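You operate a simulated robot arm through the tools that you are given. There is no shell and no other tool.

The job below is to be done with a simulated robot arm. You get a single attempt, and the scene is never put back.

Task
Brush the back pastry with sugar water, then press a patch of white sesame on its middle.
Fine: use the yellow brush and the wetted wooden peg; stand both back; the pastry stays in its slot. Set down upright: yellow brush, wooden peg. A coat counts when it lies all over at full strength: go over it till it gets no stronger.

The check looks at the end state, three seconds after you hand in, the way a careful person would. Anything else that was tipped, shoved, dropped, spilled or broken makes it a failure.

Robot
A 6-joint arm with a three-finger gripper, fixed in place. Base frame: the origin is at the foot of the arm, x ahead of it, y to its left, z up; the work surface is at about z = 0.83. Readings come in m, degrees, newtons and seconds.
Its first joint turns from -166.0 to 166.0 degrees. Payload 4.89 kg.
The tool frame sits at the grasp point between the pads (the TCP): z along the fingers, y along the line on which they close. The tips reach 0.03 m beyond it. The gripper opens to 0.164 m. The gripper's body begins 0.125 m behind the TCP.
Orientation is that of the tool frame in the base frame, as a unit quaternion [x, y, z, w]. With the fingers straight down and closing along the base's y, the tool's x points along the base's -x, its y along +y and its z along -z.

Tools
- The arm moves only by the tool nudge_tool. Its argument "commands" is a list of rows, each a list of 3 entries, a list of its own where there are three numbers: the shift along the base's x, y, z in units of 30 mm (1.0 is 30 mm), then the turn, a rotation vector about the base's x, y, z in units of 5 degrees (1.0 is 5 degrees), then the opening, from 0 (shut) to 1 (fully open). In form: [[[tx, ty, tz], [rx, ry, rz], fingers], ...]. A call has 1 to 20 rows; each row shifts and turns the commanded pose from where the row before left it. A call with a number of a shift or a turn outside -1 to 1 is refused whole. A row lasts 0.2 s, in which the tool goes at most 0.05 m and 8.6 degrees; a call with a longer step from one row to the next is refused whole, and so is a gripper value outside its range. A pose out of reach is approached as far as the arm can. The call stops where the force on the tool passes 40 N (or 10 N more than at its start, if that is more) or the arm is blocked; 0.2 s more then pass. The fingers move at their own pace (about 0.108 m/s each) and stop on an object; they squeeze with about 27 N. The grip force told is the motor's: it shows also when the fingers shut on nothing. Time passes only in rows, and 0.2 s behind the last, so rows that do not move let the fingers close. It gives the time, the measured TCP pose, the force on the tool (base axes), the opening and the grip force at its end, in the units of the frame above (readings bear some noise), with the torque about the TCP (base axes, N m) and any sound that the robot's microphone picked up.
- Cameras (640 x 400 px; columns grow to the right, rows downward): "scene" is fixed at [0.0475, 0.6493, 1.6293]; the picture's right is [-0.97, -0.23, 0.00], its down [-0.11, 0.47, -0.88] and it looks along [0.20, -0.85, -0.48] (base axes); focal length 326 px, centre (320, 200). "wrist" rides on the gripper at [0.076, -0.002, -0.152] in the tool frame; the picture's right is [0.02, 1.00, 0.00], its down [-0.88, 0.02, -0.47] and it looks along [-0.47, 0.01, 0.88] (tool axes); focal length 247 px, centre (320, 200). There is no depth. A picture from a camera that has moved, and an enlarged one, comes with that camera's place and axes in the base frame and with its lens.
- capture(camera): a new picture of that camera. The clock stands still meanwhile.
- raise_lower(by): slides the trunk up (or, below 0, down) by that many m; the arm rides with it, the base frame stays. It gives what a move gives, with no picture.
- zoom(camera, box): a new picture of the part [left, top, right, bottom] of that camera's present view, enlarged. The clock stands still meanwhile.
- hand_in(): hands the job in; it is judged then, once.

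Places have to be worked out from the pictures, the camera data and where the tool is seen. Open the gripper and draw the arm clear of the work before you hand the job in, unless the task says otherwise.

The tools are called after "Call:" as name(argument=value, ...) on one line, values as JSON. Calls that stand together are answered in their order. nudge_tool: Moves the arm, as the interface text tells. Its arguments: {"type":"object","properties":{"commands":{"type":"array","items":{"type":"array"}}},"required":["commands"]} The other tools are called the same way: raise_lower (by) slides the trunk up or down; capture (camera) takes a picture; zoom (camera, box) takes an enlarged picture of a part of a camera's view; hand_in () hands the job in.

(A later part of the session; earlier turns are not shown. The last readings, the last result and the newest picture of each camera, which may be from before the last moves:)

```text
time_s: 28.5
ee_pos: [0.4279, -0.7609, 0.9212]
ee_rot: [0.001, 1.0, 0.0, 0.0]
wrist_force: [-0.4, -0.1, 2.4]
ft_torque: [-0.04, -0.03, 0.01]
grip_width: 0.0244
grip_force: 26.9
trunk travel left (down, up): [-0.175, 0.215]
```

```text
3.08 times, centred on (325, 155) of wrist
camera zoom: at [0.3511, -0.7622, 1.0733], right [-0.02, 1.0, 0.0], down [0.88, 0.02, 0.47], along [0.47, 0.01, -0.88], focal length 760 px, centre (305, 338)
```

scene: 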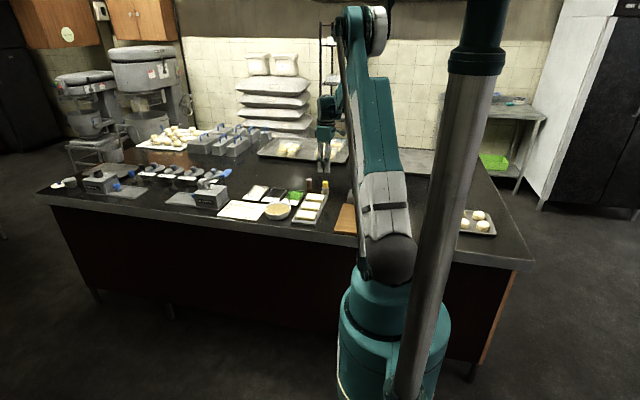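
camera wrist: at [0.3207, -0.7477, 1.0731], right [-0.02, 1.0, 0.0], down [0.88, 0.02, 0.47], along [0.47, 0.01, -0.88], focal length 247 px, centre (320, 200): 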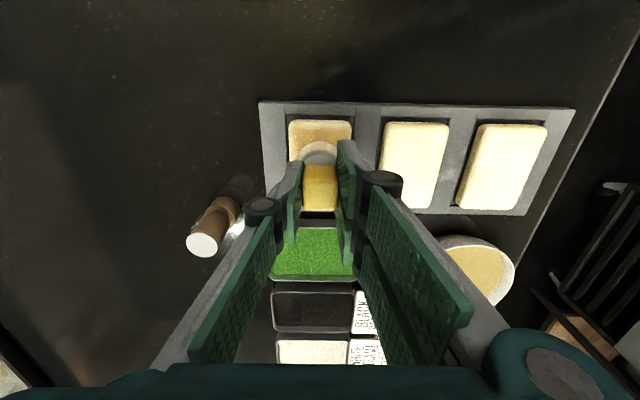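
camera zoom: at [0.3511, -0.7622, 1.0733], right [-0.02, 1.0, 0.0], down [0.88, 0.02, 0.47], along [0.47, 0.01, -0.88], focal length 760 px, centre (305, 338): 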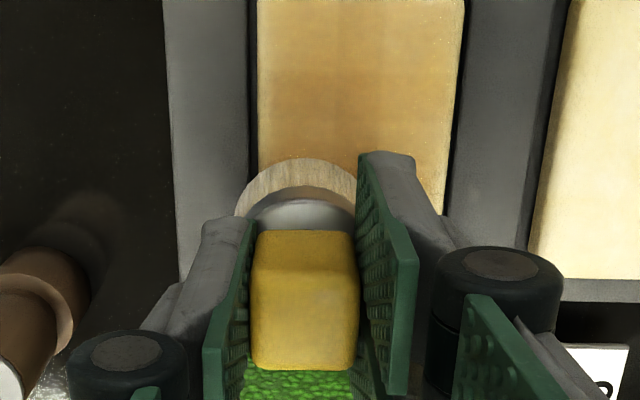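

Call:
nudge_tool(commands=[[[-0.33, 0, 0], [0, 0, 0], 0], [[-0.33, 0, 0], [0, 0, 0], 0], [[-0.33, 0, 0], [0, 0, 0], 0], [[-0.33, 0, 0], [0, 0, 0], 0], [[-0.33, 0, 0], [0, 0, 0], 0], [[-0.33, 0, 0], [0, 0, 0], 0], [[0, 0.33, 0], [0, 0, 0], 0], [[0, 0.33, 0], [0, 0, 0], 0], [[0, 0.33, 0], [0, 0, 0], 0], [[0.33, 0, 0], [0, 0, 0], 0], [[0.33, 0, 0], [0, 0, 0], 0], [[0.33, 0, 0], [0, 0, 0], 0], [[0.33, 0, 0], [0, 0, 0], 0], [[0.33, 0, 0], [0, 0, 0], 0], [[0.33, 0, 0], [0, 0, 0], 0], [[0, 0, 0], [0, 0, 0], 0]])

Call:
zoom(camera="scene", box=[295, 180, 345, 215])

Call:
zoom(camera="wrist", box=[220, 50, 400, 220])

```text
time_s: 31.9
ee_pos: [0.4267, -0.7307, 0.9206]
ee_rot: [-0.001, 1.0, 0.001, 0.0]
wrist_force: [-4.2, 0.3, 14.2]
ft_torque: [-0.11, 0.27, -0.01]
grip_width: 0.0241
grip_force: 26.7
trunk travel left (down, up): [-0.175, 0.215]
```

```text
11.43 times, centred on (320, 198) of scene
camera zoom: at [0.0475, 0.6493, 1.6293], right [-0.97, -0.23, 0.0], down [-0.11, 0.47, -0.88], along [0.2, -0.85, -0.48], focal length 3723 px, centre (320, 229)
```

zoom: 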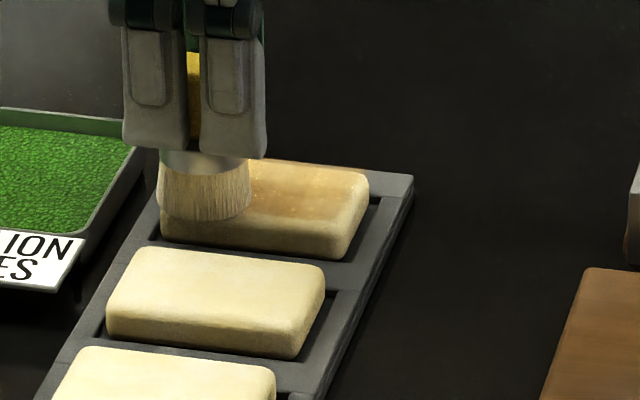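

```text
2.35 times, centred on (310, 135) of wrist
camera zoom: at [0.3501, -0.732, 1.0729], right [-0.02, 1.0, 0.0], down [0.88, 0.02, 0.47], along [0.47, 0.01, -0.88], focal length 581 px, centre (344, 353)
```

zoom: 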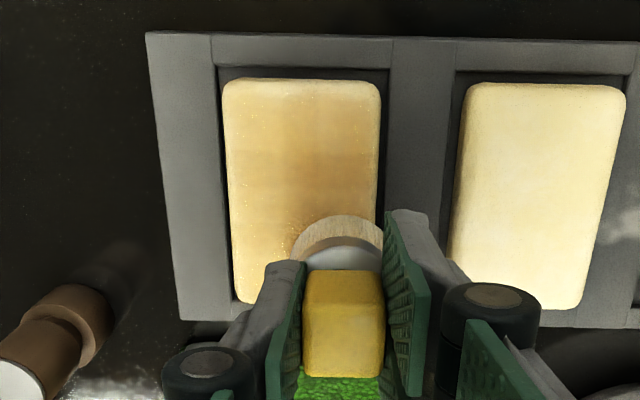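

The brush is running dry (bristles paler) and the coat is still weak. I lift, go back to the bowl and re-dip, this time stopping just short of the bottom.

Call:
nudge_tool(commands=[[[0, 0, 0.4], [0, 0, 0], 0], [[0, 0, 0.7], [0, 0, 0], 0], [[0, 0, 0.7], [0, 0, 0], 0], [[0.72, 0.99, 0], [0, 0, 0], 0], [[0.72, 0.99, 0], [0, 0, 0], 0], [[0.72, 0.99, 0], [0, 0, 0], 0], [[0.72, 0.99, 0], [0, 0, 0], 0], [[0.72, 0.99, 0], [0, 0, 0], 0], [[0, 0, -0.6], [0, 0, 0], 0], [[0, 0, -0.6], [0, 0, 0], 0], [[0, 0, -0.4], [0, 0, 0], 0], [[0, 0, -0.2], [0, 0, 0], 0], [[0, 0, 0], [0, 0, 0], 0]])

Call:
zoom(camera="scene", box=[250, 180, 310, 225])

Call:
zoom(camera="wrist", box=[220, 80, 420, 260])

```text
time_s: 34.7
ee_pos: [0.536, -0.5807, 0.9203]
ee_rot: [0.0, 1.0, 0.0, 0.0]
wrist_force: [0.3, 1.1, -0.1]
ft_torque: [0.02, 0.03, 0.02]
grip_width: 0.0239
grip_force: 26.4
trunk travel left (down, up): [-0.175, 0.215]
```

```text
8.89 times, centred on (280, 202) of scene
camera zoom: at [0.0475, 0.6493, 1.6293], right [-0.97, -0.23, 0.0], down [-0.11, 0.47, -0.88], along [0.2, -0.85, -0.48], focal length 2896 px, centre (676, 178)
```

zoom: 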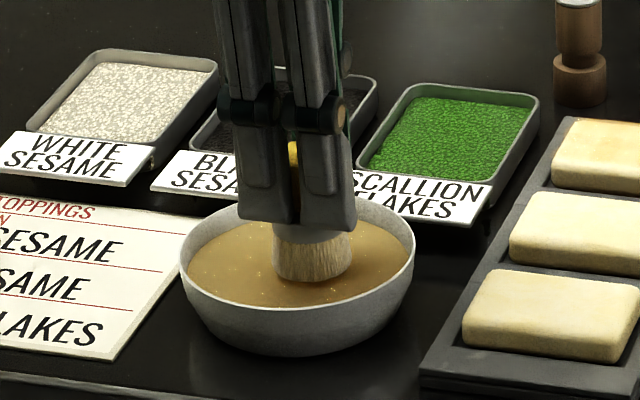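

```text
2.22 times, centred on (320, 170) of wrist
camera zoom: at [0.4591, -0.5833, 1.0737], right [-0.02, 1.0, 0.0], down [0.88, 0.02, 0.47], along [0.47, 0.01, -0.88], focal length 549 px, centre (320, 267)
```

zoom: 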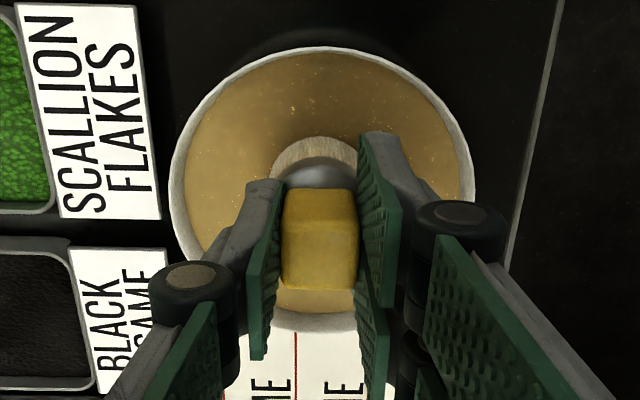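

Bristles seem just at the surface; no force yet. I go a few mm deeper in small steps.

Call:
nudge_tool(commands=[[[0, 0, -0.07], [0, 0, 0], 0], [[0, 0, -0.05], [0, 0, 0], 0], [[0, 0, 0], [0, 0, 0], 0]])

Call:
nudge_tool(commands=[[[0, 0, -0.05], [0, 0, 0], 0], [[0, 0, 0], [0, 0, 0], 0]])

Call:
zoom(camera="scene", box=[250, 180, 310, 225])

```text
time_s: 35.5
ee_pos: [0.5365, -0.5809, 0.9181]
ee_rot: [-0.001, 1.0, 0.0, 0.0]
wrist_force: [0.1, 0.4, -0.2]
ft_torque: [0.01, 0.0, 0.03]
grip_width: 0.0242
grip_force: 26.8
trunk travel left (down, up): [-0.175, 0.215]
```

```text
time_s: 36.1
ee_pos: [0.5358, -0.5812, 0.9162]
ee_rot: [0.0, 1.0, 0.0, -0.001]
wrist_force: [3.3, 0.3, 18.0]
ft_torque: [-0.06, -0.2, 0.04]
grip_width: 0.0242
grip_force: 27.0
trunk travel left (down, up): [-0.175, 0.215]
```

```text
8.89 times, centred on (280, 202) of scene
camera zoom: at [0.0475, 0.6493, 1.6293], right [-0.97, -0.23, 0.0], down [-0.11, 0.47, -0.88], along [0.2, -0.85, -0.48], focal length 2896 px, centre (676, 178)
```

zoom: 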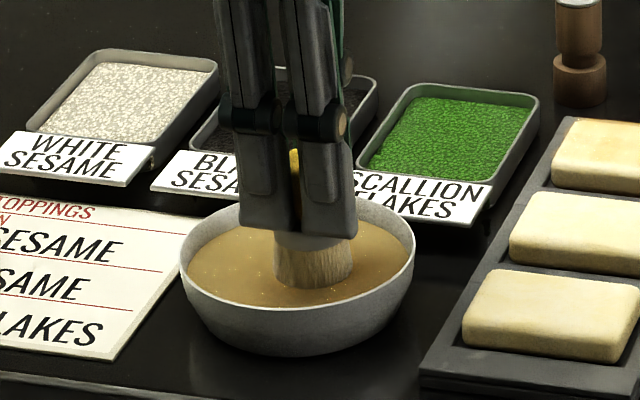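

Contact at 18 N. I raise it and check whether the bristles turned golden again.

Call:
nudge_tool(commands=[[[0, 0, 0], [0, 0, 0], 0], [[0, 0, 0.1], [0, 0, 0], 0], [[0, 0, 0.4], [0, 0, 0], 0], [[0, 0, 0.7], [0, 0, 0], 0], [[0, 0, 0.7], [0, 0, 0], 0], [[0, 0, 0], [0, 0, 0], 0]])

Call:
zoom(camera="scene", box=[250, 165, 320, 217])

Call:
zoom(camera="wrist", box=[270, 120, 370, 240])

```text
time_s: 37.5
ee_pos: [0.5354, -0.5811, 0.9718]
ee_rot: [0.0, 1.0, 0.0, 0.001]
wrist_force: [0.0, 0.3, 0.0]
ft_torque: [-0.01, -0.06, -0.01]
grip_width: 0.0243
grip_force: 27.0
trunk travel left (down, up): [-0.175, 0.215]
```

```text
7.69 times, centred on (285, 191) of scene
camera zoom: at [0.0475, 0.6493, 1.6293], right [-0.97, -0.23, 0.0], down [-0.11, 0.47, -0.88], along [0.2, -0.85, -0.48], focal length 2506 px, centre (589, 269)
```

zoom: 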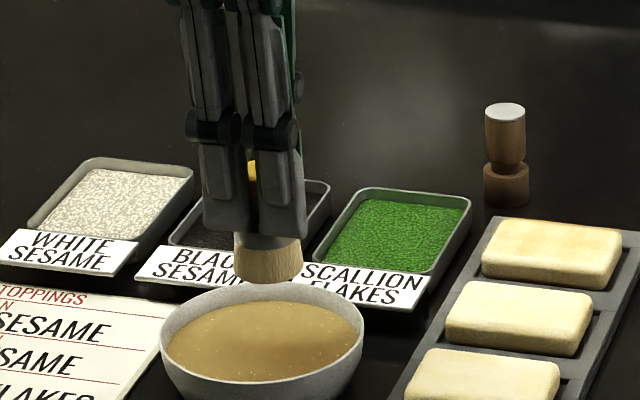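

```text
3.33 times, centred on (320, 180) of wrist
camera zoom: at [0.4595, -0.5831, 1.1252], right [-0.02, 1.0, 0.0], down [0.88, 0.02, 0.47], along [0.47, 0.01, -0.88], focal length 823 px, centre (320, 267)
```

zoom: 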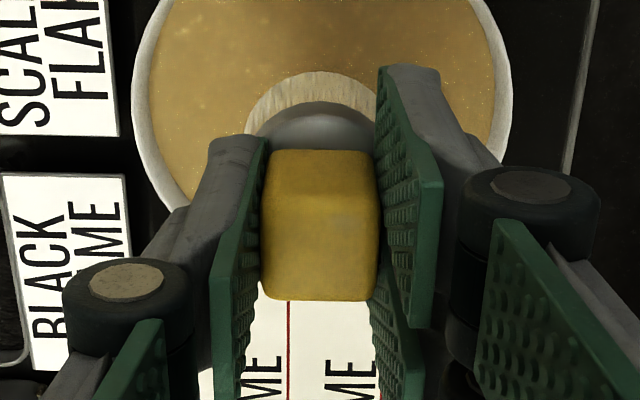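

The bristles are golden again, so touching the liquid at that level loads the brush. I return to the pastry and brush a raster starting from the far −y lane.

Call:
nudge_tool(commands=[[[-0.786, -0.862, 0], [0, 0, 0], 0], [[-0.786, -0.862, 0], [0, 0, 0], 0], [[-0.786, -0.862, 0], [0, 0, 0], 0], [[-0.786, -0.862, 0], [0, 0, 0], 0], [[-0.786, -0.862, 0], [0, 0, 0], 0], [[-0.786, -0.862, 0], [0, 0, 0], 0], [[-0.786, -0.862, 0], [0, 0, 0], 0], [[0, 0, -0.7], [0, 0, 0], 0], [[0, 0, -0.6], [0, 0, 0], 0], [[0, 0, -0.3], [0, 0, 0], 0], [[0, 0, -0.1], [0, 0, 0], 0], [[0, 0, 0], [0, 0, 0], 0]])

Call:
zoom(camera="wrist", box=[220, 50, 400, 220])

```text
time_s: 40.1
ee_pos: [0.3711, -0.7621, 0.9217]
ee_rot: [0.0, 1.0, 0.0, 0.0]
wrist_force: [-0.3, 0.6, -1.1]
ft_torque: [0.0, 0.01, 0.02]
grip_width: 0.0241
grip_force: 27.5
trunk travel left (down, up): [-0.175, 0.215]
```

```text
2.35 times, centred on (310, 135) of wrist
camera zoom: at [0.2943, -0.7647, 1.0742], right [-0.02, 1.0, 0.0], down [0.88, 0.02, 0.47], along [0.47, 0.01, -0.88], focal length 581 px, centre (344, 353)
```

zoom: 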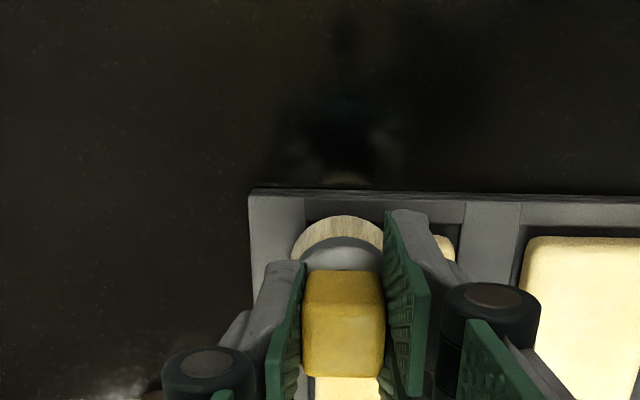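

Call:
nudge_tool(commands=[[[0, 0, -0.04], [0, 0, 0], 0], [[0, 0, 0], [0, 0, 0], 0]])

```text
time_s: 40.7
ee_pos: [0.3723, -0.7627, 0.92]
ee_rot: [-0.001, 1.0, 0.0, 0.0]
wrist_force: [1.1, -0.8, 4.9]
ft_torque: [-0.03, -0.11, 0.0]
grip_width: 0.0243
grip_force: 27.5
trunk travel left (down, up): [-0.175, 0.215]
```

Light contact (≈5 N). Now I stroke the −y lane and return through the middle lane.

Call:
nudge_tool(commands=[[[0.33, 0, 0], [0, 0, 0], 0], [[0.33, 0, 0], [0, 0, 0], 0], [[0.33, 0, 0], [0, 0, 0], 0], [[0.33, 0, 0], [0, 0, 0], 0], [[0.33, 0, 0], [0, 0, 0], 0], [[0.33, 0, 0], [0, 0, 0], 0], [[0, 0.27, 0], [0, 0, 0], 0], [[0, 0.27, 0], [0, 0, 0], 0], [[-0.33, 0, 0], [0, 0, 0], 0], [[-0.33, 0, 0], [0, 0, 0], 0], [[-0.33, 0, 0], [0, 0, 0], 0], [[-0.33, 0, 0], [0, 0, 0], 0], [[-0.33, 0, 0], [0, 0, 0], 0], [[-0.33, 0, 0], [0, 0, 0], 0], [[0, 0, 0], [0, 0, 0], 0]])

Call:
zoom(camera="scene", box=[295, 180, 345, 215])

Call:
zoom(camera="wrist", box=[220, 50, 400, 220])

```text
time_s: 43.9
ee_pos: [0.3724, -0.7463, 0.9205]
ee_rot: [0.001, 1.0, -0.001, 0.0]
wrist_force: [6.7, 0.8, 26.5]
ft_torque: [0.07, -0.75, 0.04]
grip_width: 0.0241
grip_force: 27.8
trunk travel left (down, up): [-0.175, 0.215]
```

```text
11.43 times, centred on (320, 198) of scene
camera zoom: at [0.0475, 0.6493, 1.6293], right [-0.97, -0.23, 0.0], down [-0.11, 0.47, -0.88], along [0.2, -0.85, -0.48], focal length 3723 px, centre (320, 229)
```

zoom: 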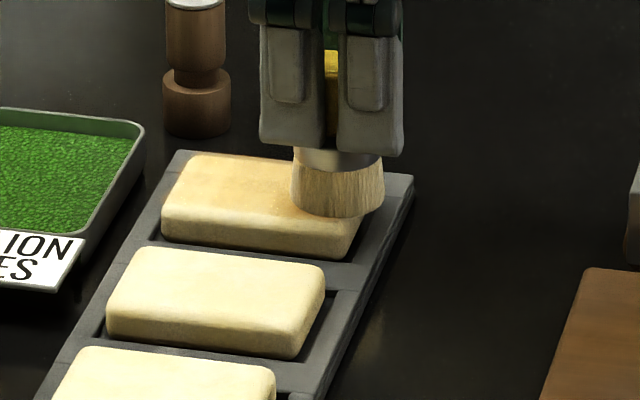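

```text
2.35 times, centred on (310, 135) of wrist
camera zoom: at [0.294, -0.7481, 1.0727], right [-0.02, 1.0, 0.0], down [0.88, 0.02, 0.47], along [0.47, 0.01, -0.88], focal length 581 px, centre (344, 353)
```

zoom: 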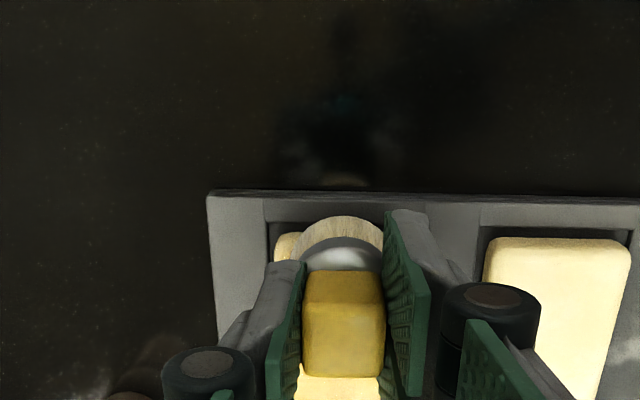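

Force climbed to 26 N here, too much. I raise by 1 mm and do the +y lane with lighter pressure.

Call:
nudge_tool(commands=[[[0, 0, 0.035], [0, 0, 0], 0], [[0, 0.25, 0], [0, 0, 0], 0], [[0, 0.25, 0], [0, 0, 0], 0], [[0.33, 0, 0], [0, 0, 0], 0], [[0.33, 0, 0], [0, 0, 0], 0], [[0.33, 0, 0], [0, 0, 0], 0], [[0, 0, 0], [0, 0, 0], 0]])

Call:
zoom(camera="scene", box=[295, 180, 345, 215])

Call:
zoom(camera="wrist", box=[220, 50, 400, 220])

```text
time_s: 45.5
ee_pos: [0.4, -0.7311, 0.9206]
ee_rot: [0.0, 1.0, 0.001, -0.001]
wrist_force: [-0.8, -0.1, 0.2]
ft_torque: [0.01, -0.04, -0.01]
grip_width: 0.0242
grip_force: 26.9
trunk travel left (down, up): [-0.175, 0.215]
```

```text
11.43 times, centred on (320, 198) of scene
camera zoom: at [0.0475, 0.6493, 1.6293], right [-0.97, -0.23, 0.0], down [-0.11, 0.47, -0.88], along [0.2, -0.85, -0.48], focal length 3723 px, centre (320, 229)
```

zoom: 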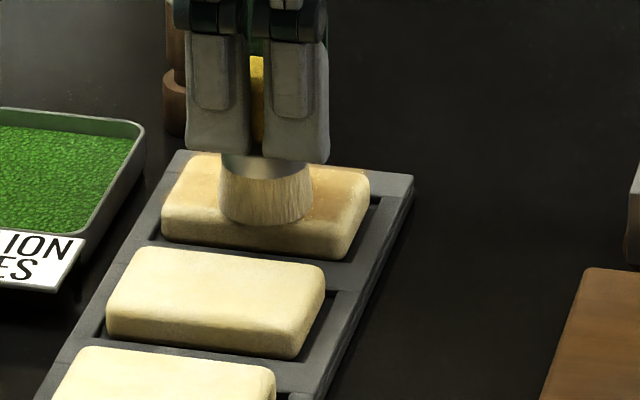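

```text
2.35 times, centred on (310, 135) of wrist
camera zoom: at [0.3228, -0.7334, 1.0735], right [-0.02, 1.0, 0.0], down [0.88, 0.02, 0.47], along [0.47, 0.01, -0.88], focal length 581 px, centre (344, 353)
```

zoom: 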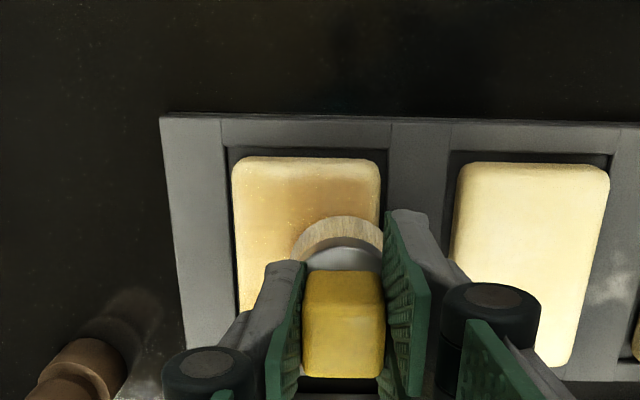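

No contact force now, so I lower by 0.6 mm and continue the +y lane both ways.

Call:
nudge_tool(commands=[[[0, 0, -0.025], [0, 0, 0], 0], [[0.33, 0, 0], [0, 0, 0], 0], [[0.33, 0, 0], [0, 0, 0], 0], [[0.33, 0, 0], [0, 0, 0], 0], [[0, 0, 0], [0, 0, 0], 0]])

Call:
nudge_tool(commands=[[[-0.33, 0, 0], [0, 0, 0], 0], [[-0.33, 0, 0], [0, 0, 0], 0], [[-0.33, 0, 0], [0, 0, 0], 0], [[0, 0, 0], [0, 0, 0], 0]])

Call:
nudge_tool(commands=[[[-0.33, 0, 0], [0, 0, 0], 0], [[-0.33, 0, 0], [0, 0, 0], 0], [[-0.33, 0, 0], [0, 0, 0], 0], [[0, 0, 0], [0, 0, 0], 0]])

Call:
zoom(camera="scene", box=[295, 180, 345, 215])

```text
time_s: 46.7
ee_pos: [0.4288, -0.7316, 0.9211]
ee_rot: [-0.001, 1.0, 0.0, 0.0]
wrist_force: [-0.6, -0.7, 5.5]
ft_torque: [-0.06, 0.06, 0.04]
grip_width: 0.0239
grip_force: 27.6
trunk travel left (down, up): [-0.175, 0.215]
```

```text
time_s: 47.7
ee_pos: [0.4007, -0.7316, 0.922]
ee_rot: [0.0, 1.0, 0.0, 0.0]
wrist_force: [-1.8, -0.6, 0.3]
ft_torque: [0.0, 0.0, -0.01]
grip_width: 0.0242
grip_force: 26.9
trunk travel left (down, up): [-0.175, 0.215]
```

```text
time_s: 48.7
ee_pos: [0.371, -0.7314, 0.9203]
ee_rot: [-0.001, 1.0, 0.0, 0.0]
wrist_force: [0.5, -0.6, 5.4]
ft_torque: [-0.08, -0.06, -0.05]
grip_width: 0.0242
grip_force: 27.1
trunk travel left (down, up): [-0.175, 0.215]
```

```text
11.43 times, centred on (320, 198) of scene
camera zoom: at [0.0475, 0.6493, 1.6293], right [-0.97, -0.23, 0.0], down [-0.11, 0.47, -0.88], along [0.2, -0.85, -0.48], focal length 3723 px, centre (320, 229)
```

zoom: 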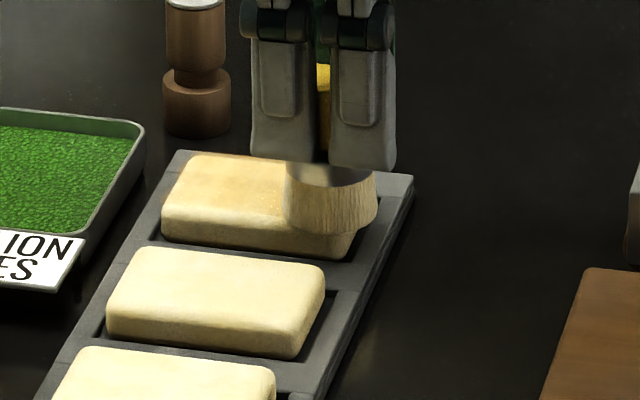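

The brush is pale again. I lift off, view the coat from above, and then re-dip.

Call:
nudge_tool(commands=[[[0, 0, 0.4], [0, 0, 0], 0], [[0, 0, 0.7], [0, 0, 0], 0], [[0, 0, 0.7], [0, 0, 0], 0], [[0.82, 0.75, 0], [0, 0, 0], 0], [[0.82, 0.75, 0], [0, 0, 0], 0], [[0.82, 0.75, 0], [0, 0, 0], 0], [[0, 0, 0], [0, 0, 0], 0]])

Call:
zoom(camera="scene", box=[295, 180, 345, 215])

Call:
capture(camera="wrist")

```text
time_s: 50.3
ee_pos: [0.4452, -0.6628, 0.9755]
ee_rot: [0.001, 1.0, 0.0, 0.0]
wrist_force: [0.1, -0.5, 0.1]
ft_torque: [0.03, 0.02, -0.01]
grip_width: 0.0243
grip_force: 27.2
trunk travel left (down, up): [-0.175, 0.215]
```

```text
11.43 times, centred on (320, 198) of scene
camera zoom: at [0.0475, 0.6493, 1.6293], right [-0.97, -0.23, 0.0], down [-0.11, 0.47, -0.88], along [0.2, -0.85, -0.48], focal length 3723 px, centre (320, 229)
```

zoom: 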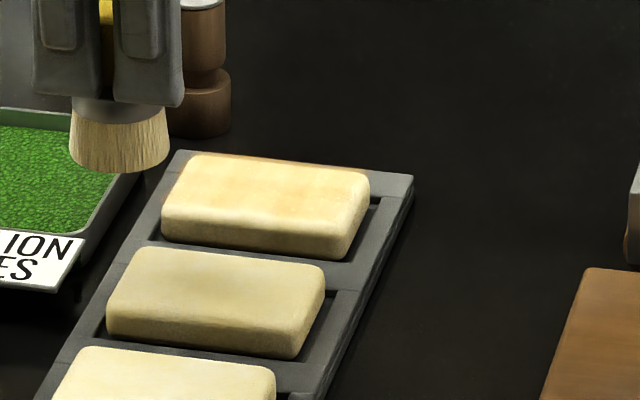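

```text
taken
camera wrist: at [0.3679, -0.6663, 1.1283], right [-0.02, 1.0, 0.0], down [0.88, 0.02, 0.47], along [0.47, 0.01, -0.88], focal length 247 px, centre (320, 200)
```

wrist: 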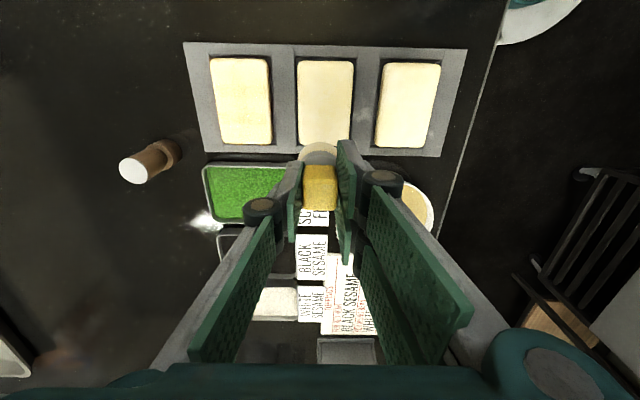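

Call:
zoom(camera="wrist", box=[180, 30, 460, 180])

```text
2.29 times, centred on (320, 105) of wrist
camera zoom: at [0.3679, -0.6663, 1.1283], right [-0.02, 1.0, 0.0], down [0.88, 0.02, 0.47], along [0.47, 0.01, -0.88], focal length 564 px, centre (320, 417)
```

zoom: 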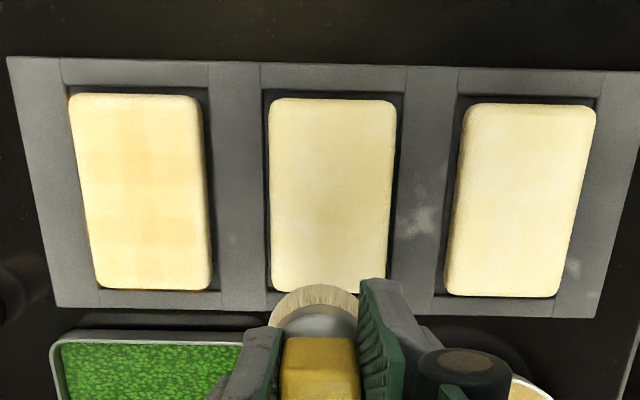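

The coat is faint and patchy so far, so several dips will be needed. I re-dip now.

Call:
nudge_tool(commands=[[[1.0, 0.91, 0], [0, 0, 0], 0], [[1.0, 0.91, 0], [0, 0, 0], 0], [[1.0, 0.91, 0], [0, 0, 0], 0], [[0, 0, -0.7], [0, 0, 0], 0], [[0, 0, -0.7], [0, 0, 0], 0], [[0, 0, -0.4], [0, 0, 0], 0], [[0, 0, -0.13], [0, 0, 0], 0], [[0, 0, -0.03], [0, 0, 0], 0], [[0, 0, 0], [0, 0, 0], 0], [[0, 0, 0], [0, 0, 0], 0]])

Call:
zoom(camera="scene", box=[250, 180, 310, 225])

```text
time_s: 52.5
ee_pos: [0.5344, -0.5818, 0.9165]
ee_rot: [-0.001, 1.0, -0.001, 0.0]
wrist_force: [4.4, 3.4, 24.5]
ft_torque: [0.13, -0.26, -0.01]
grip_width: 0.0241
grip_force: 26.8
trunk travel left (down, up): [-0.175, 0.215]
```

```text
8.89 times, centred on (280, 202) of scene
camera zoom: at [0.0475, 0.6493, 1.6293], right [-0.97, -0.23, 0.0], down [-0.11, 0.47, -0.88], along [0.2, -0.85, -0.48], focal length 2896 px, centre (676, 178)
```

zoom: 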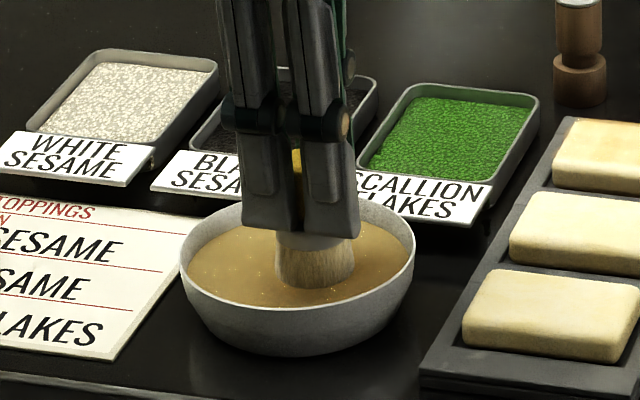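

Dipped again (24 N on the bottom). Re-measuring gives the pastry at x 0.362–0.444, y −0.774…−0.717, so I extend my lanes a bit toward +x. I go to the middle lane start.

Call:
nudge_tool(commands=[[[0, 0, 0.3], [0, 0, 0], 0], [[0, 0, 0.75], [0, 0, 0], 0], [[0, 0, 0.8], [0, 0, 0], 0], [[-0.908, -0.908, 0], [0, 0, 0], 0], [[-0.908, -0.908, 0], [0, 0, 0], 0], [[-0.908, -0.908, 0], [0, 0, 0], 0], [[-0.908, -0.908, 0], [0, 0, 0], 0], [[-0.908, -0.908, 0], [0, 0, 0], 0], [[-0.908, -0.908, 0], [0, 0, 0], 0], [[0, 0, -0.7], [0, 0, 0], 0], [[0, 0, -0.7], [0, 0, 0], 0], [[0, 0, -0.25], [0, 0, 0], 0], [[0, 0, -0.07], [0, 0, 0], 0], [[0, 0, 0], [0, 0, 0], 0]])

Call:
zoom(camera="scene", box=[295, 180, 345, 215])

```text
time_s: 55.5
ee_pos: [0.3701, -0.7443, 0.9195]
ee_rot: [-0.001, 1.0, -0.001, 0.001]
wrist_force: [1.8, -2.4, 26.9]
ft_torque: [-0.12, -0.36, -0.04]
grip_width: 0.0241
grip_force: 26.5
trunk travel left (down, up): [-0.175, 0.215]
```

```text
11.43 times, centred on (320, 198) of scene
camera zoom: at [0.0475, 0.6493, 1.6293], right [-0.97, -0.23, 0.0], down [-0.11, 0.47, -0.88], along [0.2, -0.85, -0.48], focal length 3723 px, centre (320, 229)
```

zoom: 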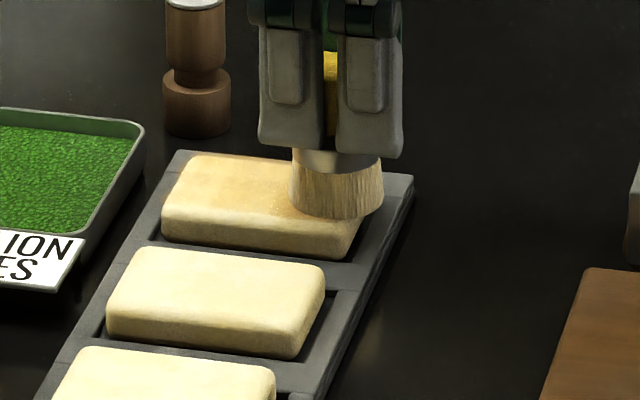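

Contact is a bit firm (27 N). I ease up ~0.6 mm and stroke the middle lane forth and back.

Call:
nudge_tool(commands=[[[0.05, 0, 0.02], [0, 0, 0], 0], [[0.35, 0, 0], [0, 0, 0], 0], [[0.35, 0, 0], [0, 0, 0], 0], [[0.35, 0, 0], [0, 0, 0], 0], [[0.35, 0, 0], [0, 0, 0], 0], [[0.35, 0, 0], [0, 0, 0], 0], [[0.35, 0, 0], [0, 0, 0], 0], [[0, 0, 0], [0, 0, 0], 0]])

Call:
zoom(camera="wrist", box=[220, 30, 400, 200])

```text
time_s: 57.3
ee_pos: [0.4368, -0.7443, 0.9208]
ee_rot: [-0.001, 1.0, 0.0, 0.0]
wrist_force: [-3.4, -1.0, 6.7]
ft_torque: [-0.01, 0.21, -0.03]
grip_width: 0.0238
grip_force: 27.1
trunk travel left (down, up): [-0.175, 0.215]
```

```text
2.35 times, centred on (310, 115) of wrist
camera zoom: at [0.3592, -0.7473, 1.0731], right [-0.02, 1.0, 0.0], down [0.88, 0.02, 0.47], along [0.47, 0.01, -0.88], focal length 581 px, centre (344, 400)
```

zoom: 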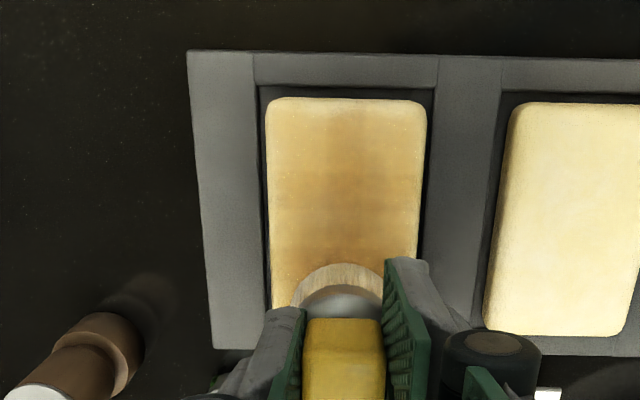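

The middle lane shows as a stronger strip. I move over to the −y lane and stroke back.

Call:
nudge_tool(commands=[[[0, -0.3, 0], [0, 0, 0], 0], [[0, -0.3, 0], [0, 0, 0], 0], [[-0.35, 0, 0], [0, 0, 0], 0], [[-0.35, 0, 0], [0, 0, 0], 0], [[-0.35, 0, 0], [0, 0, 0], 0], [[-0.35, 0, 0], [0, 0, 0], 0], [[-0.35, 0, 0], [0, 0, 0], 0], [[-0.35, 0, 0], [0, 0, 0], 0], [[0, 0, 0], [0, 0, 0], 0]])

Call:
nudge_tool(commands=[[[0, 0.4, 0], [0, 0, 0], 0], [[0, 0.4, 0], [0, 0, 0], 0], [[0, 0.4, 0], [0, 0, 0], 0], [[0.35, 0, 0], [0, 0, 0], 0], [[0.35, 0, 0], [0, 0, 0], 0], [[0.35, 0, 0], [0, 0, 0], 0], [[0.35, 0, 0], [0, 0, 0], 0], [[0.35, 0, 0], [0, 0, 0], 0], [[0.35, 0, 0], [0, 0, 0], 0], [[0, 0, 0], [0, 0, 0], 0]])

Call:
zoom(camera="wrist", box=[190, 30, 370, 200])

Call:
zoom(camera="scene", box=[295, 180, 345, 215])

```text
time_s: 59.3
ee_pos: [0.3739, -0.7628, 0.921]
ee_rot: [-0.001, 1.0, 0.0, 0.001]
wrist_force: [6.7, 0.0, 20.2]
ft_torque: [0.1, -0.4, -0.02]
grip_width: 0.0241
grip_force: 26.7
trunk travel left (down, up): [-0.175, 0.215]
```

```text
time_s: 61.5
ee_pos: [0.4361, -0.7277, 0.9217]
ee_rot: [0.001, 1.0, 0.0, 0.0]
wrist_force: [-0.3, 0.2, -0.2]
ft_torque: [0.02, 0.0, -0.01]
grip_width: 0.0243
grip_force: 26.9
trunk travel left (down, up): [-0.175, 0.215]
```

```text
2.35 times, centred on (280, 115) of wrist
camera zoom: at [0.3595, -0.7296, 1.0735], right [-0.02, 1.0, 0.0], down [0.88, 0.02, 0.47], along [0.47, 0.01, -0.88], focal length 581 px, centre (414, 400)
```

zoom: 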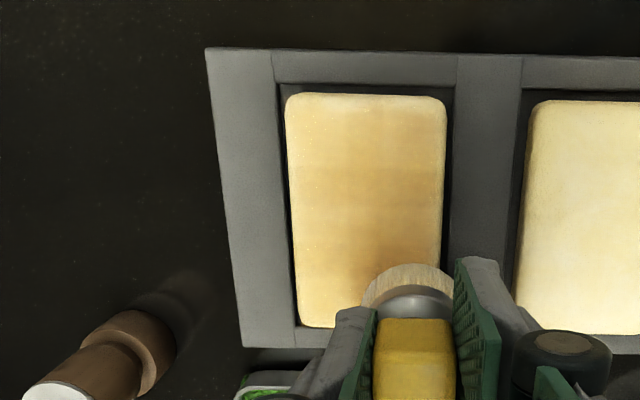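

```text
11.43 times, centred on (320, 198) of scene
camera zoom: at [0.0475, 0.6493, 1.6293], right [-0.97, -0.23, 0.0], down [-0.11, 0.47, -0.88], along [0.2, -0.85, -0.48], focal length 3723 px, centre (320, 229)
```

zoom: 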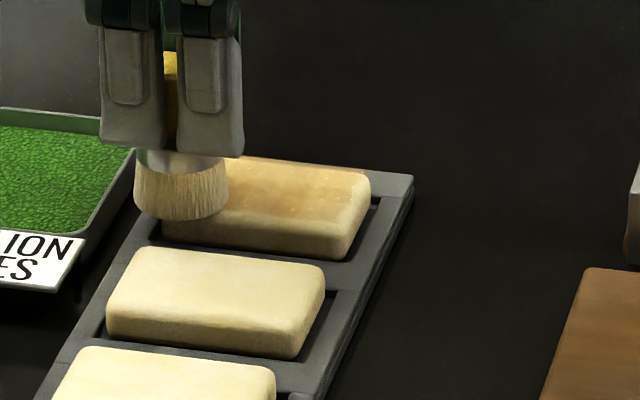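

The coat is building. I go for another dip.

Call:
nudge_tool(commands=[[[0, 0, 0.4], [0, 0, 0], 0], [[0, 0, 0.7], [0, 0, 0], 0], [[0, 0, 0.7], [0, 0, 0], 0], [[0.66, 0.975, 0], [0, 0, 0], 0], [[0.66, 0.975, 0], [0, 0, 0], 0], [[0.66, 0.975, 0], [0, 0, 0], 0], [[0.66, 0.975, 0], [0, 0, 0], 0], [[0.66, 0.975, 0], [0, 0, 0], 0], [[0, 0, -0.7], [0, 0, 0], 0], [[0, 0, -0.7], [0, 0, 0], 0], [[0, 0, -0.4], [0, 0, 0], 0], [[0, 0, -0.1], [0, 0, 0], 0], [[0, 0, -0.06], [0, 0, 0], 0], [[0, 0, 0], [0, 0, 0], 0]])

```text
time_s: 64.5
ee_pos: [0.5352, -0.5804, 0.9157]
ee_rot: [0.0, 1.0, 0.0, 0.0]
wrist_force: [5.2, -0.4, 28.3]
ft_torque: [0.04, -0.25, 0.0]
grip_width: 0.024
grip_force: 26.8
trunk travel left (down, up): [-0.175, 0.215]
```

Call:
nudge_tool(commands=[[[0, 0, 0.3], [0, 0, 0], 0], [[0, 0, 0.75], [0, 0, 0], 0], [[0, 0, 0.8], [0, 0, 0], 0], [[-0.777, -0.87, 0], [0, 0, 0], 0], [[-0.777, -0.87, 0], [0, 0, 0], 0], [[-0.777, -0.87, 0], [0, 0, 0], 0], [[-0.777, -0.87, 0], [0, 0, 0], 0], [[-0.777, -0.87, 0], [0, 0, 0], 0], [[-0.777, -0.87, 0], [0, 0, 0], 0], [[-0.777, -0.87, 0], [0, 0, 0], 0], [[0, 0, -0.7], [0, 0, 0], 0], [[0, 0, -0.7], [0, 0, 0], 0], [[0, 0, -0.22], [0, 0, 0], 0], [[0, 0, -0.04], [0, 0, 0], 0], [[0, 0, 0], [0, 0, 0], 0]])

Call:
zoom(camera="scene", box=[295, 180, 345, 215])

```text
time_s: 67.7
ee_pos: [0.3711, -0.7636, 0.9211]
ee_rot: [0.0, 1.0, -0.001, -0.001]
wrist_force: [-0.2, 0.3, 0.0]
ft_torque: [0.06, 0.0, 0.01]
grip_width: 0.0242
grip_force: 26.8
trunk travel left (down, up): [-0.175, 0.215]
```

```text
11.43 times, centred on (320, 198) of scene
camera zoom: at [0.0475, 0.6493, 1.6293], right [-0.97, -0.23, 0.0], down [-0.11, 0.47, -0.88], along [0.2, -0.85, -0.48], focal length 3723 px, centre (320, 229)
```

zoom: 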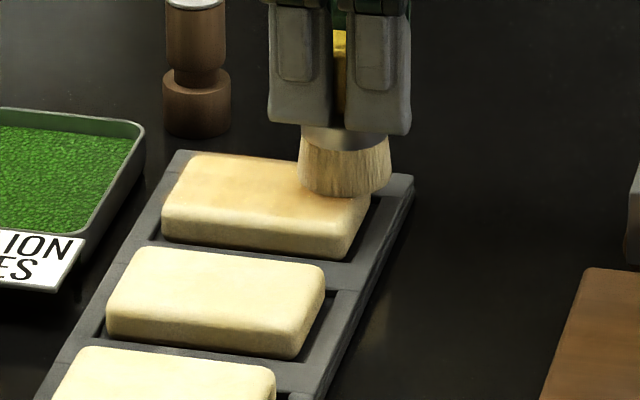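

Call:
nudge_tool(commands=[[[0, 0, -0.045], [0, 0, 0], 0], [[0.35, 0, 0], [0, 0, 0], 0], [[0.35, 0, 0], [0, 0, 0], 0], [[0.35, 0, 0], [0, 0, 0], 0], [[0.35, 0, 0], [0, 0, 0], 0], [[0.35, 0, 0], [0, 0, 0], 0], [[0.35, 0, 0], [0, 0, 0], 0], [[0, 0, 0], [0, 0, 0], 0]])

Call:
nudge_tool(commands=[[[0, 0.3, 0], [0, 0, 0], 0], [[0, 0.3, 0], [0, 0, 0], 0], [[0, 0.3, 0], [0, 0, 0], 0], [[0, 0.3, 0], [0, 0, 0], 0], [[-0.35, 0, 0], [0, 0, 0], 0], [[-0.35, 0, 0], [0, 0, 0], 0], [[-0.35, 0, 0], [0, 0, 0], 0], [[-0.35, 0, 0], [0, 0, 0], 0], [[-0.35, 0, 0], [0, 0, 0], 0], [[-0.35, 0, 0], [0, 0, 0], 0], [[0, 0, 0], [0, 0, 0], 0]])

Call:
zoom(camera="scene", box=[295, 180, 345, 215])

```text
time_s: 69.5
ee_pos: [0.4338, -0.7627, 0.9212]
ee_rot: [0.0, 1.0, 0.0, 0.0]
wrist_force: [-5.1, 0.2, 18.1]
ft_torque: [0.02, 0.33, 0.02]
grip_width: 0.0241
grip_force: 27.1
trunk travel left (down, up): [-0.175, 0.215]
```

```text
time_s: 71.9
ee_pos: [0.3717, -0.7287, 0.9205]
ee_rot: [0.0, 1.0, 0.0, 0.0]
wrist_force: [-1.0, -0.7, 0.2]
ft_torque: [0.04, 0.03, 0.02]
grip_width: 0.0244
grip_force: 26.6
trunk travel left (down, up): [-0.175, 0.215]
```

```text
11.43 times, centred on (320, 198) of scene
camera zoom: at [0.0475, 0.6493, 1.6293], right [-0.97, -0.23, 0.0], down [-0.11, 0.47, -0.88], along [0.2, -0.85, -0.48], focal length 3723 px, centre (320, 229)
```

zoom: 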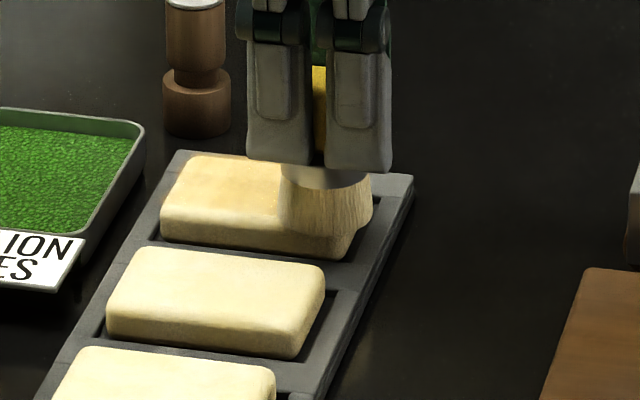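

No force at this end; I lower 1 mm and stroke back along the +y lane, then return along the middle lane.

Call:
nudge_tool(commands=[[[0, 0, -0.03], [0, 0, 0], 0], [[0.35, 0, 0], [0, 0, 0], 0], [[0.35, 0, 0], [0, 0, 0], 0], [[0.35, 0, 0], [0, 0, 0], 0], [[0.35, 0, 0], [0, 0, 0], 0], [[0.35, 0, 0], [0, 0, 0], 0], [[0.35, 0, 0], [0, 0, 0], 0], [[0, 0, 0], [0, 0, 0], 0]])

Call:
nudge_tool(commands=[[[0, -0.3, 0], [0, 0, 0], 0], [[0, -0.3, 0], [0, 0, 0], 0], [[-0.35, 0, 0], [0, 0, 0], 0], [[-0.35, 0, 0], [0, 0, 0], 0], [[-0.35, 0, 0], [0, 0, 0], 0], [[-0.35, 0, 0], [0, 0, 0], 0], [[-0.35, 0, 0], [0, 0, 0], 0], [[-0.35, 0, 0], [0, 0, 0], 0], [[0, 0, 0], [0, 0, 0], 0]])

Call:
zoom(camera="scene", box=[295, 180, 345, 215])

```text
time_s: 73.7
ee_pos: [0.4345, -0.727, 0.9206]
ee_rot: [0.0, 1.0, -0.001, 0.0]
wrist_force: [-8.2, -1.9, 31.1]
ft_torque: [-0.16, 0.48, -0.05]
grip_width: 0.024
grip_force: 27.3
trunk travel left (down, up): [-0.175, 0.215]
```

```text
time_s: 75.7
ee_pos: [0.3711, -0.7448, 0.9215]
ee_rot: [0.0, 1.0, 0.0, 0.001]
wrist_force: [7.2, 1.0, 29.0]
ft_torque: [0.15, -0.71, 0.05]
grip_width: 0.0242
grip_force: 27.4
trunk travel left (down, up): [-0.175, 0.215]
```

```text
11.43 times, centred on (320, 198) of scene
camera zoom: at [0.0475, 0.6493, 1.6293], right [-0.97, -0.23, 0.0], down [-0.11, 0.47, -0.88], along [0.2, -0.85, -0.48], focal length 3723 px, centre (320, 229)
```

zoom: 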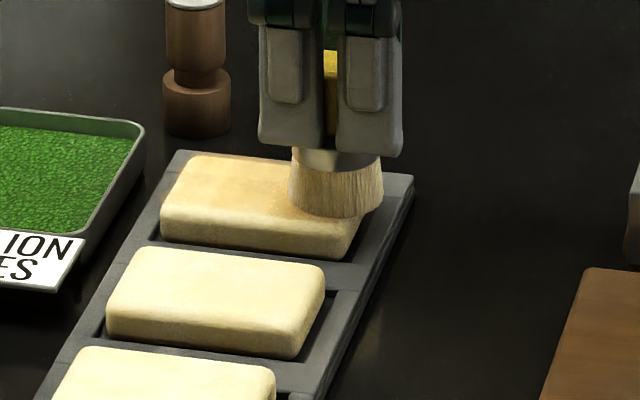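

Forces near 30 N — a bit high. I lift, check the coat from the wrist view, and head for another dip.

Call:
nudge_tool(commands=[[[0, 0, 0.4], [0, 0, 0], 0], [[0, 0, 0.7], [0, 0, 0], 0], [[0, 0, 0.7], [0, 0, 0], 0], [[0.82, 0.82, 0], [0, 0, 0], 0], [[0.82, 0.82, 0], [0, 0, 0], 0], [[0.82, 0.82, 0], [0, 0, 0], 0], [[0, 0, 0], [0, 0, 0], 0]])

Call:
zoom(camera="wrist", box=[180, 30, 460, 180])

Call:
zoom(camera="scene", box=[285, 175, 345, 215])

```text
time_s: 77.3
ee_pos: [0.4453, -0.6717, 0.9731]
ee_rot: [0.0, 1.0, 0.0, 0.0]
wrist_force: [0.3, -0.6, 0.2]
ft_torque: [-0.02, 0.02, 0.01]
grip_width: 0.0241
grip_force: 26.7
trunk travel left (down, up): [-0.175, 0.215]
```

```text
2.29 times, centred on (320, 105) of wrist
camera zoom: at [0.3688, -0.6737, 1.1259], right [-0.02, 1.0, 0.0], down [0.88, 0.02, 0.47], along [0.47, 0.01, -0.88], focal length 564 px, centre (320, 417)
```

zoom: 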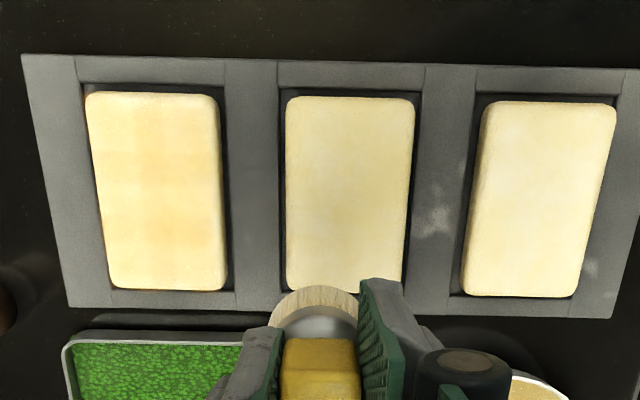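

```text
10.00 times, centred on (315, 195) of scene
camera zoom: at [0.0475, 0.6493, 1.6293], right [-0.97, -0.23, 0.0], down [-0.11, 0.47, -0.88], along [0.2, -0.85, -0.48], focal length 3258 px, centre (370, 250)
```

zoom: 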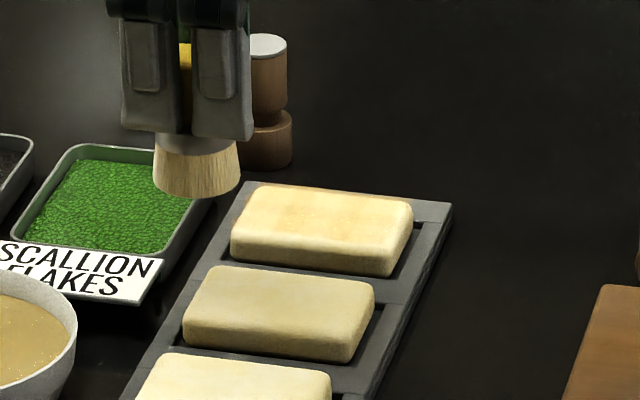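

Call:
zoom(camera="wrist", box=[200, 60, 300, 165])

Call:
zoom(camera="scene", box=[304, 188, 332, 206])

```text
3.81 times, centred on (250, 112) of wrist
camera zoom: at [0.3688, -0.6737, 1.1259], right [-0.02, 1.0, 0.0], down [0.88, 0.02, 0.47], along [0.47, 0.01, -0.88], focal length 941 px, centre (587, 533)
```

zoom: 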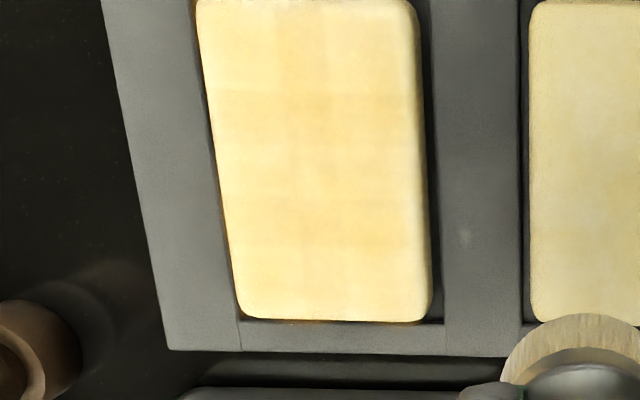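

```text
16.00 times, centred on (318, 197) of scene
camera zoom: at [0.0475, 0.6493, 1.6293], right [-0.97, -0.23, 0.0], down [-0.11, 0.47, -0.88], along [0.2, -0.85, -0.48], focal length 5212 px, centre (352, 248)
```

zoom: 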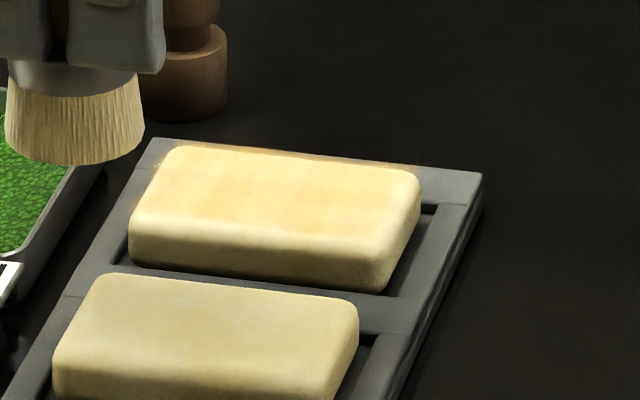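

The coat is still light, forming a faint even grid. I keep cycling: dip again.

Call:
nudge_tool(commands=[[[1.0, 1.0, 0], [0, 0, 0], 0], [[1.0, 1.0, 0], [0, 0, 0], 0], [[1.0, 1.0, 0], [0, 0, 0], 0], [[0, 0, -0.7], [0, 0, 0], 0], [[0, 0, -0.7], [0, 0, 0], 0], [[0, 0, -0.4], [0, 0, 0], 0], [[0, 0, -0.1], [0, 0, 0], 0], [[0, 0, 0], [0, 0, 0], 0]])

```text
time_s: 79.1
ee_pos: [0.5353, -0.5807, 0.9167]
ee_rot: [0.0, 1.0, 0.0, 0.0]
wrist_force: [0.4, 0.4, 13.1]
ft_torque: [0.01, 0.02, -0.04]
grip_width: 0.0242
grip_force: 27.2
trunk travel left (down, up): [-0.175, 0.215]
```

Call:
nudge_tool(commands=[[[0, 0, 0.3], [0, 0, 0], 0], [[0, 0, 0.75], [0, 0, 0], 0], [[0, 0, 0.8], [0, 0, 0], 0], [[-0.907, -0.818, 0], [0, 0, 0], 0], [[-0.907, -0.818, 0], [0, 0, 0], 0], [[-0.907, -0.818, 0], [0, 0, 0], 0], [[-0.907, -0.818, 0], [0, 0, 0], 0], [[-0.907, -0.818, 0], [0, 0, 0], 0], [[-0.907, -0.818, 0], [0, 0, 0], 0], [[0, 0, -0.7], [0, 0, 0], 0], [[0, 0, -0.7], [0, 0, 0], 0], [[0, 0, -0.25], [0, 0, 0], 0], [[0, 0, -0.06], [0, 0, 0], 0], [[0, 0, 0], [0, 0, 0], 0]])

Call:
zoom(camera="scene", box=[304, 182, 332, 206])

```text
time_s: 82.1
ee_pos: [0.3723, -0.7285, 0.9211]
ee_rot: [0.0, 1.0, 0.001, 0.0]
wrist_force: [1.1, -5.3, 27.9]
ft_torque: [-0.3, -0.27, -0.05]
grip_width: 0.0241
grip_force: 26.7
trunk travel left (down, up): [-0.175, 0.215]
```

```text
16.00 times, centred on (318, 194) of scene
camera zoom: at [0.0475, 0.6493, 1.6293], right [-0.97, -0.23, 0.0], down [-0.11, 0.47, -0.88], along [0.2, -0.85, -0.48], focal length 5212 px, centre (352, 296)
```

zoom: 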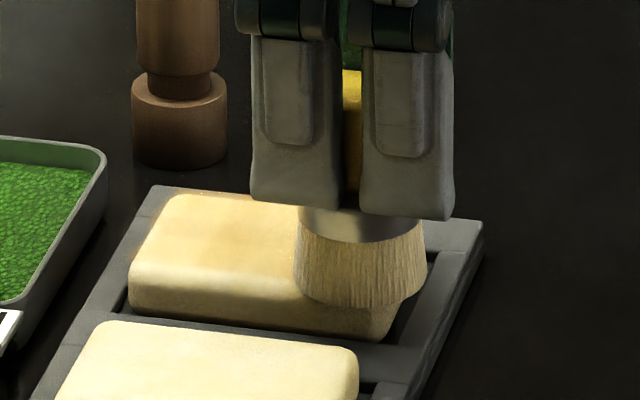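

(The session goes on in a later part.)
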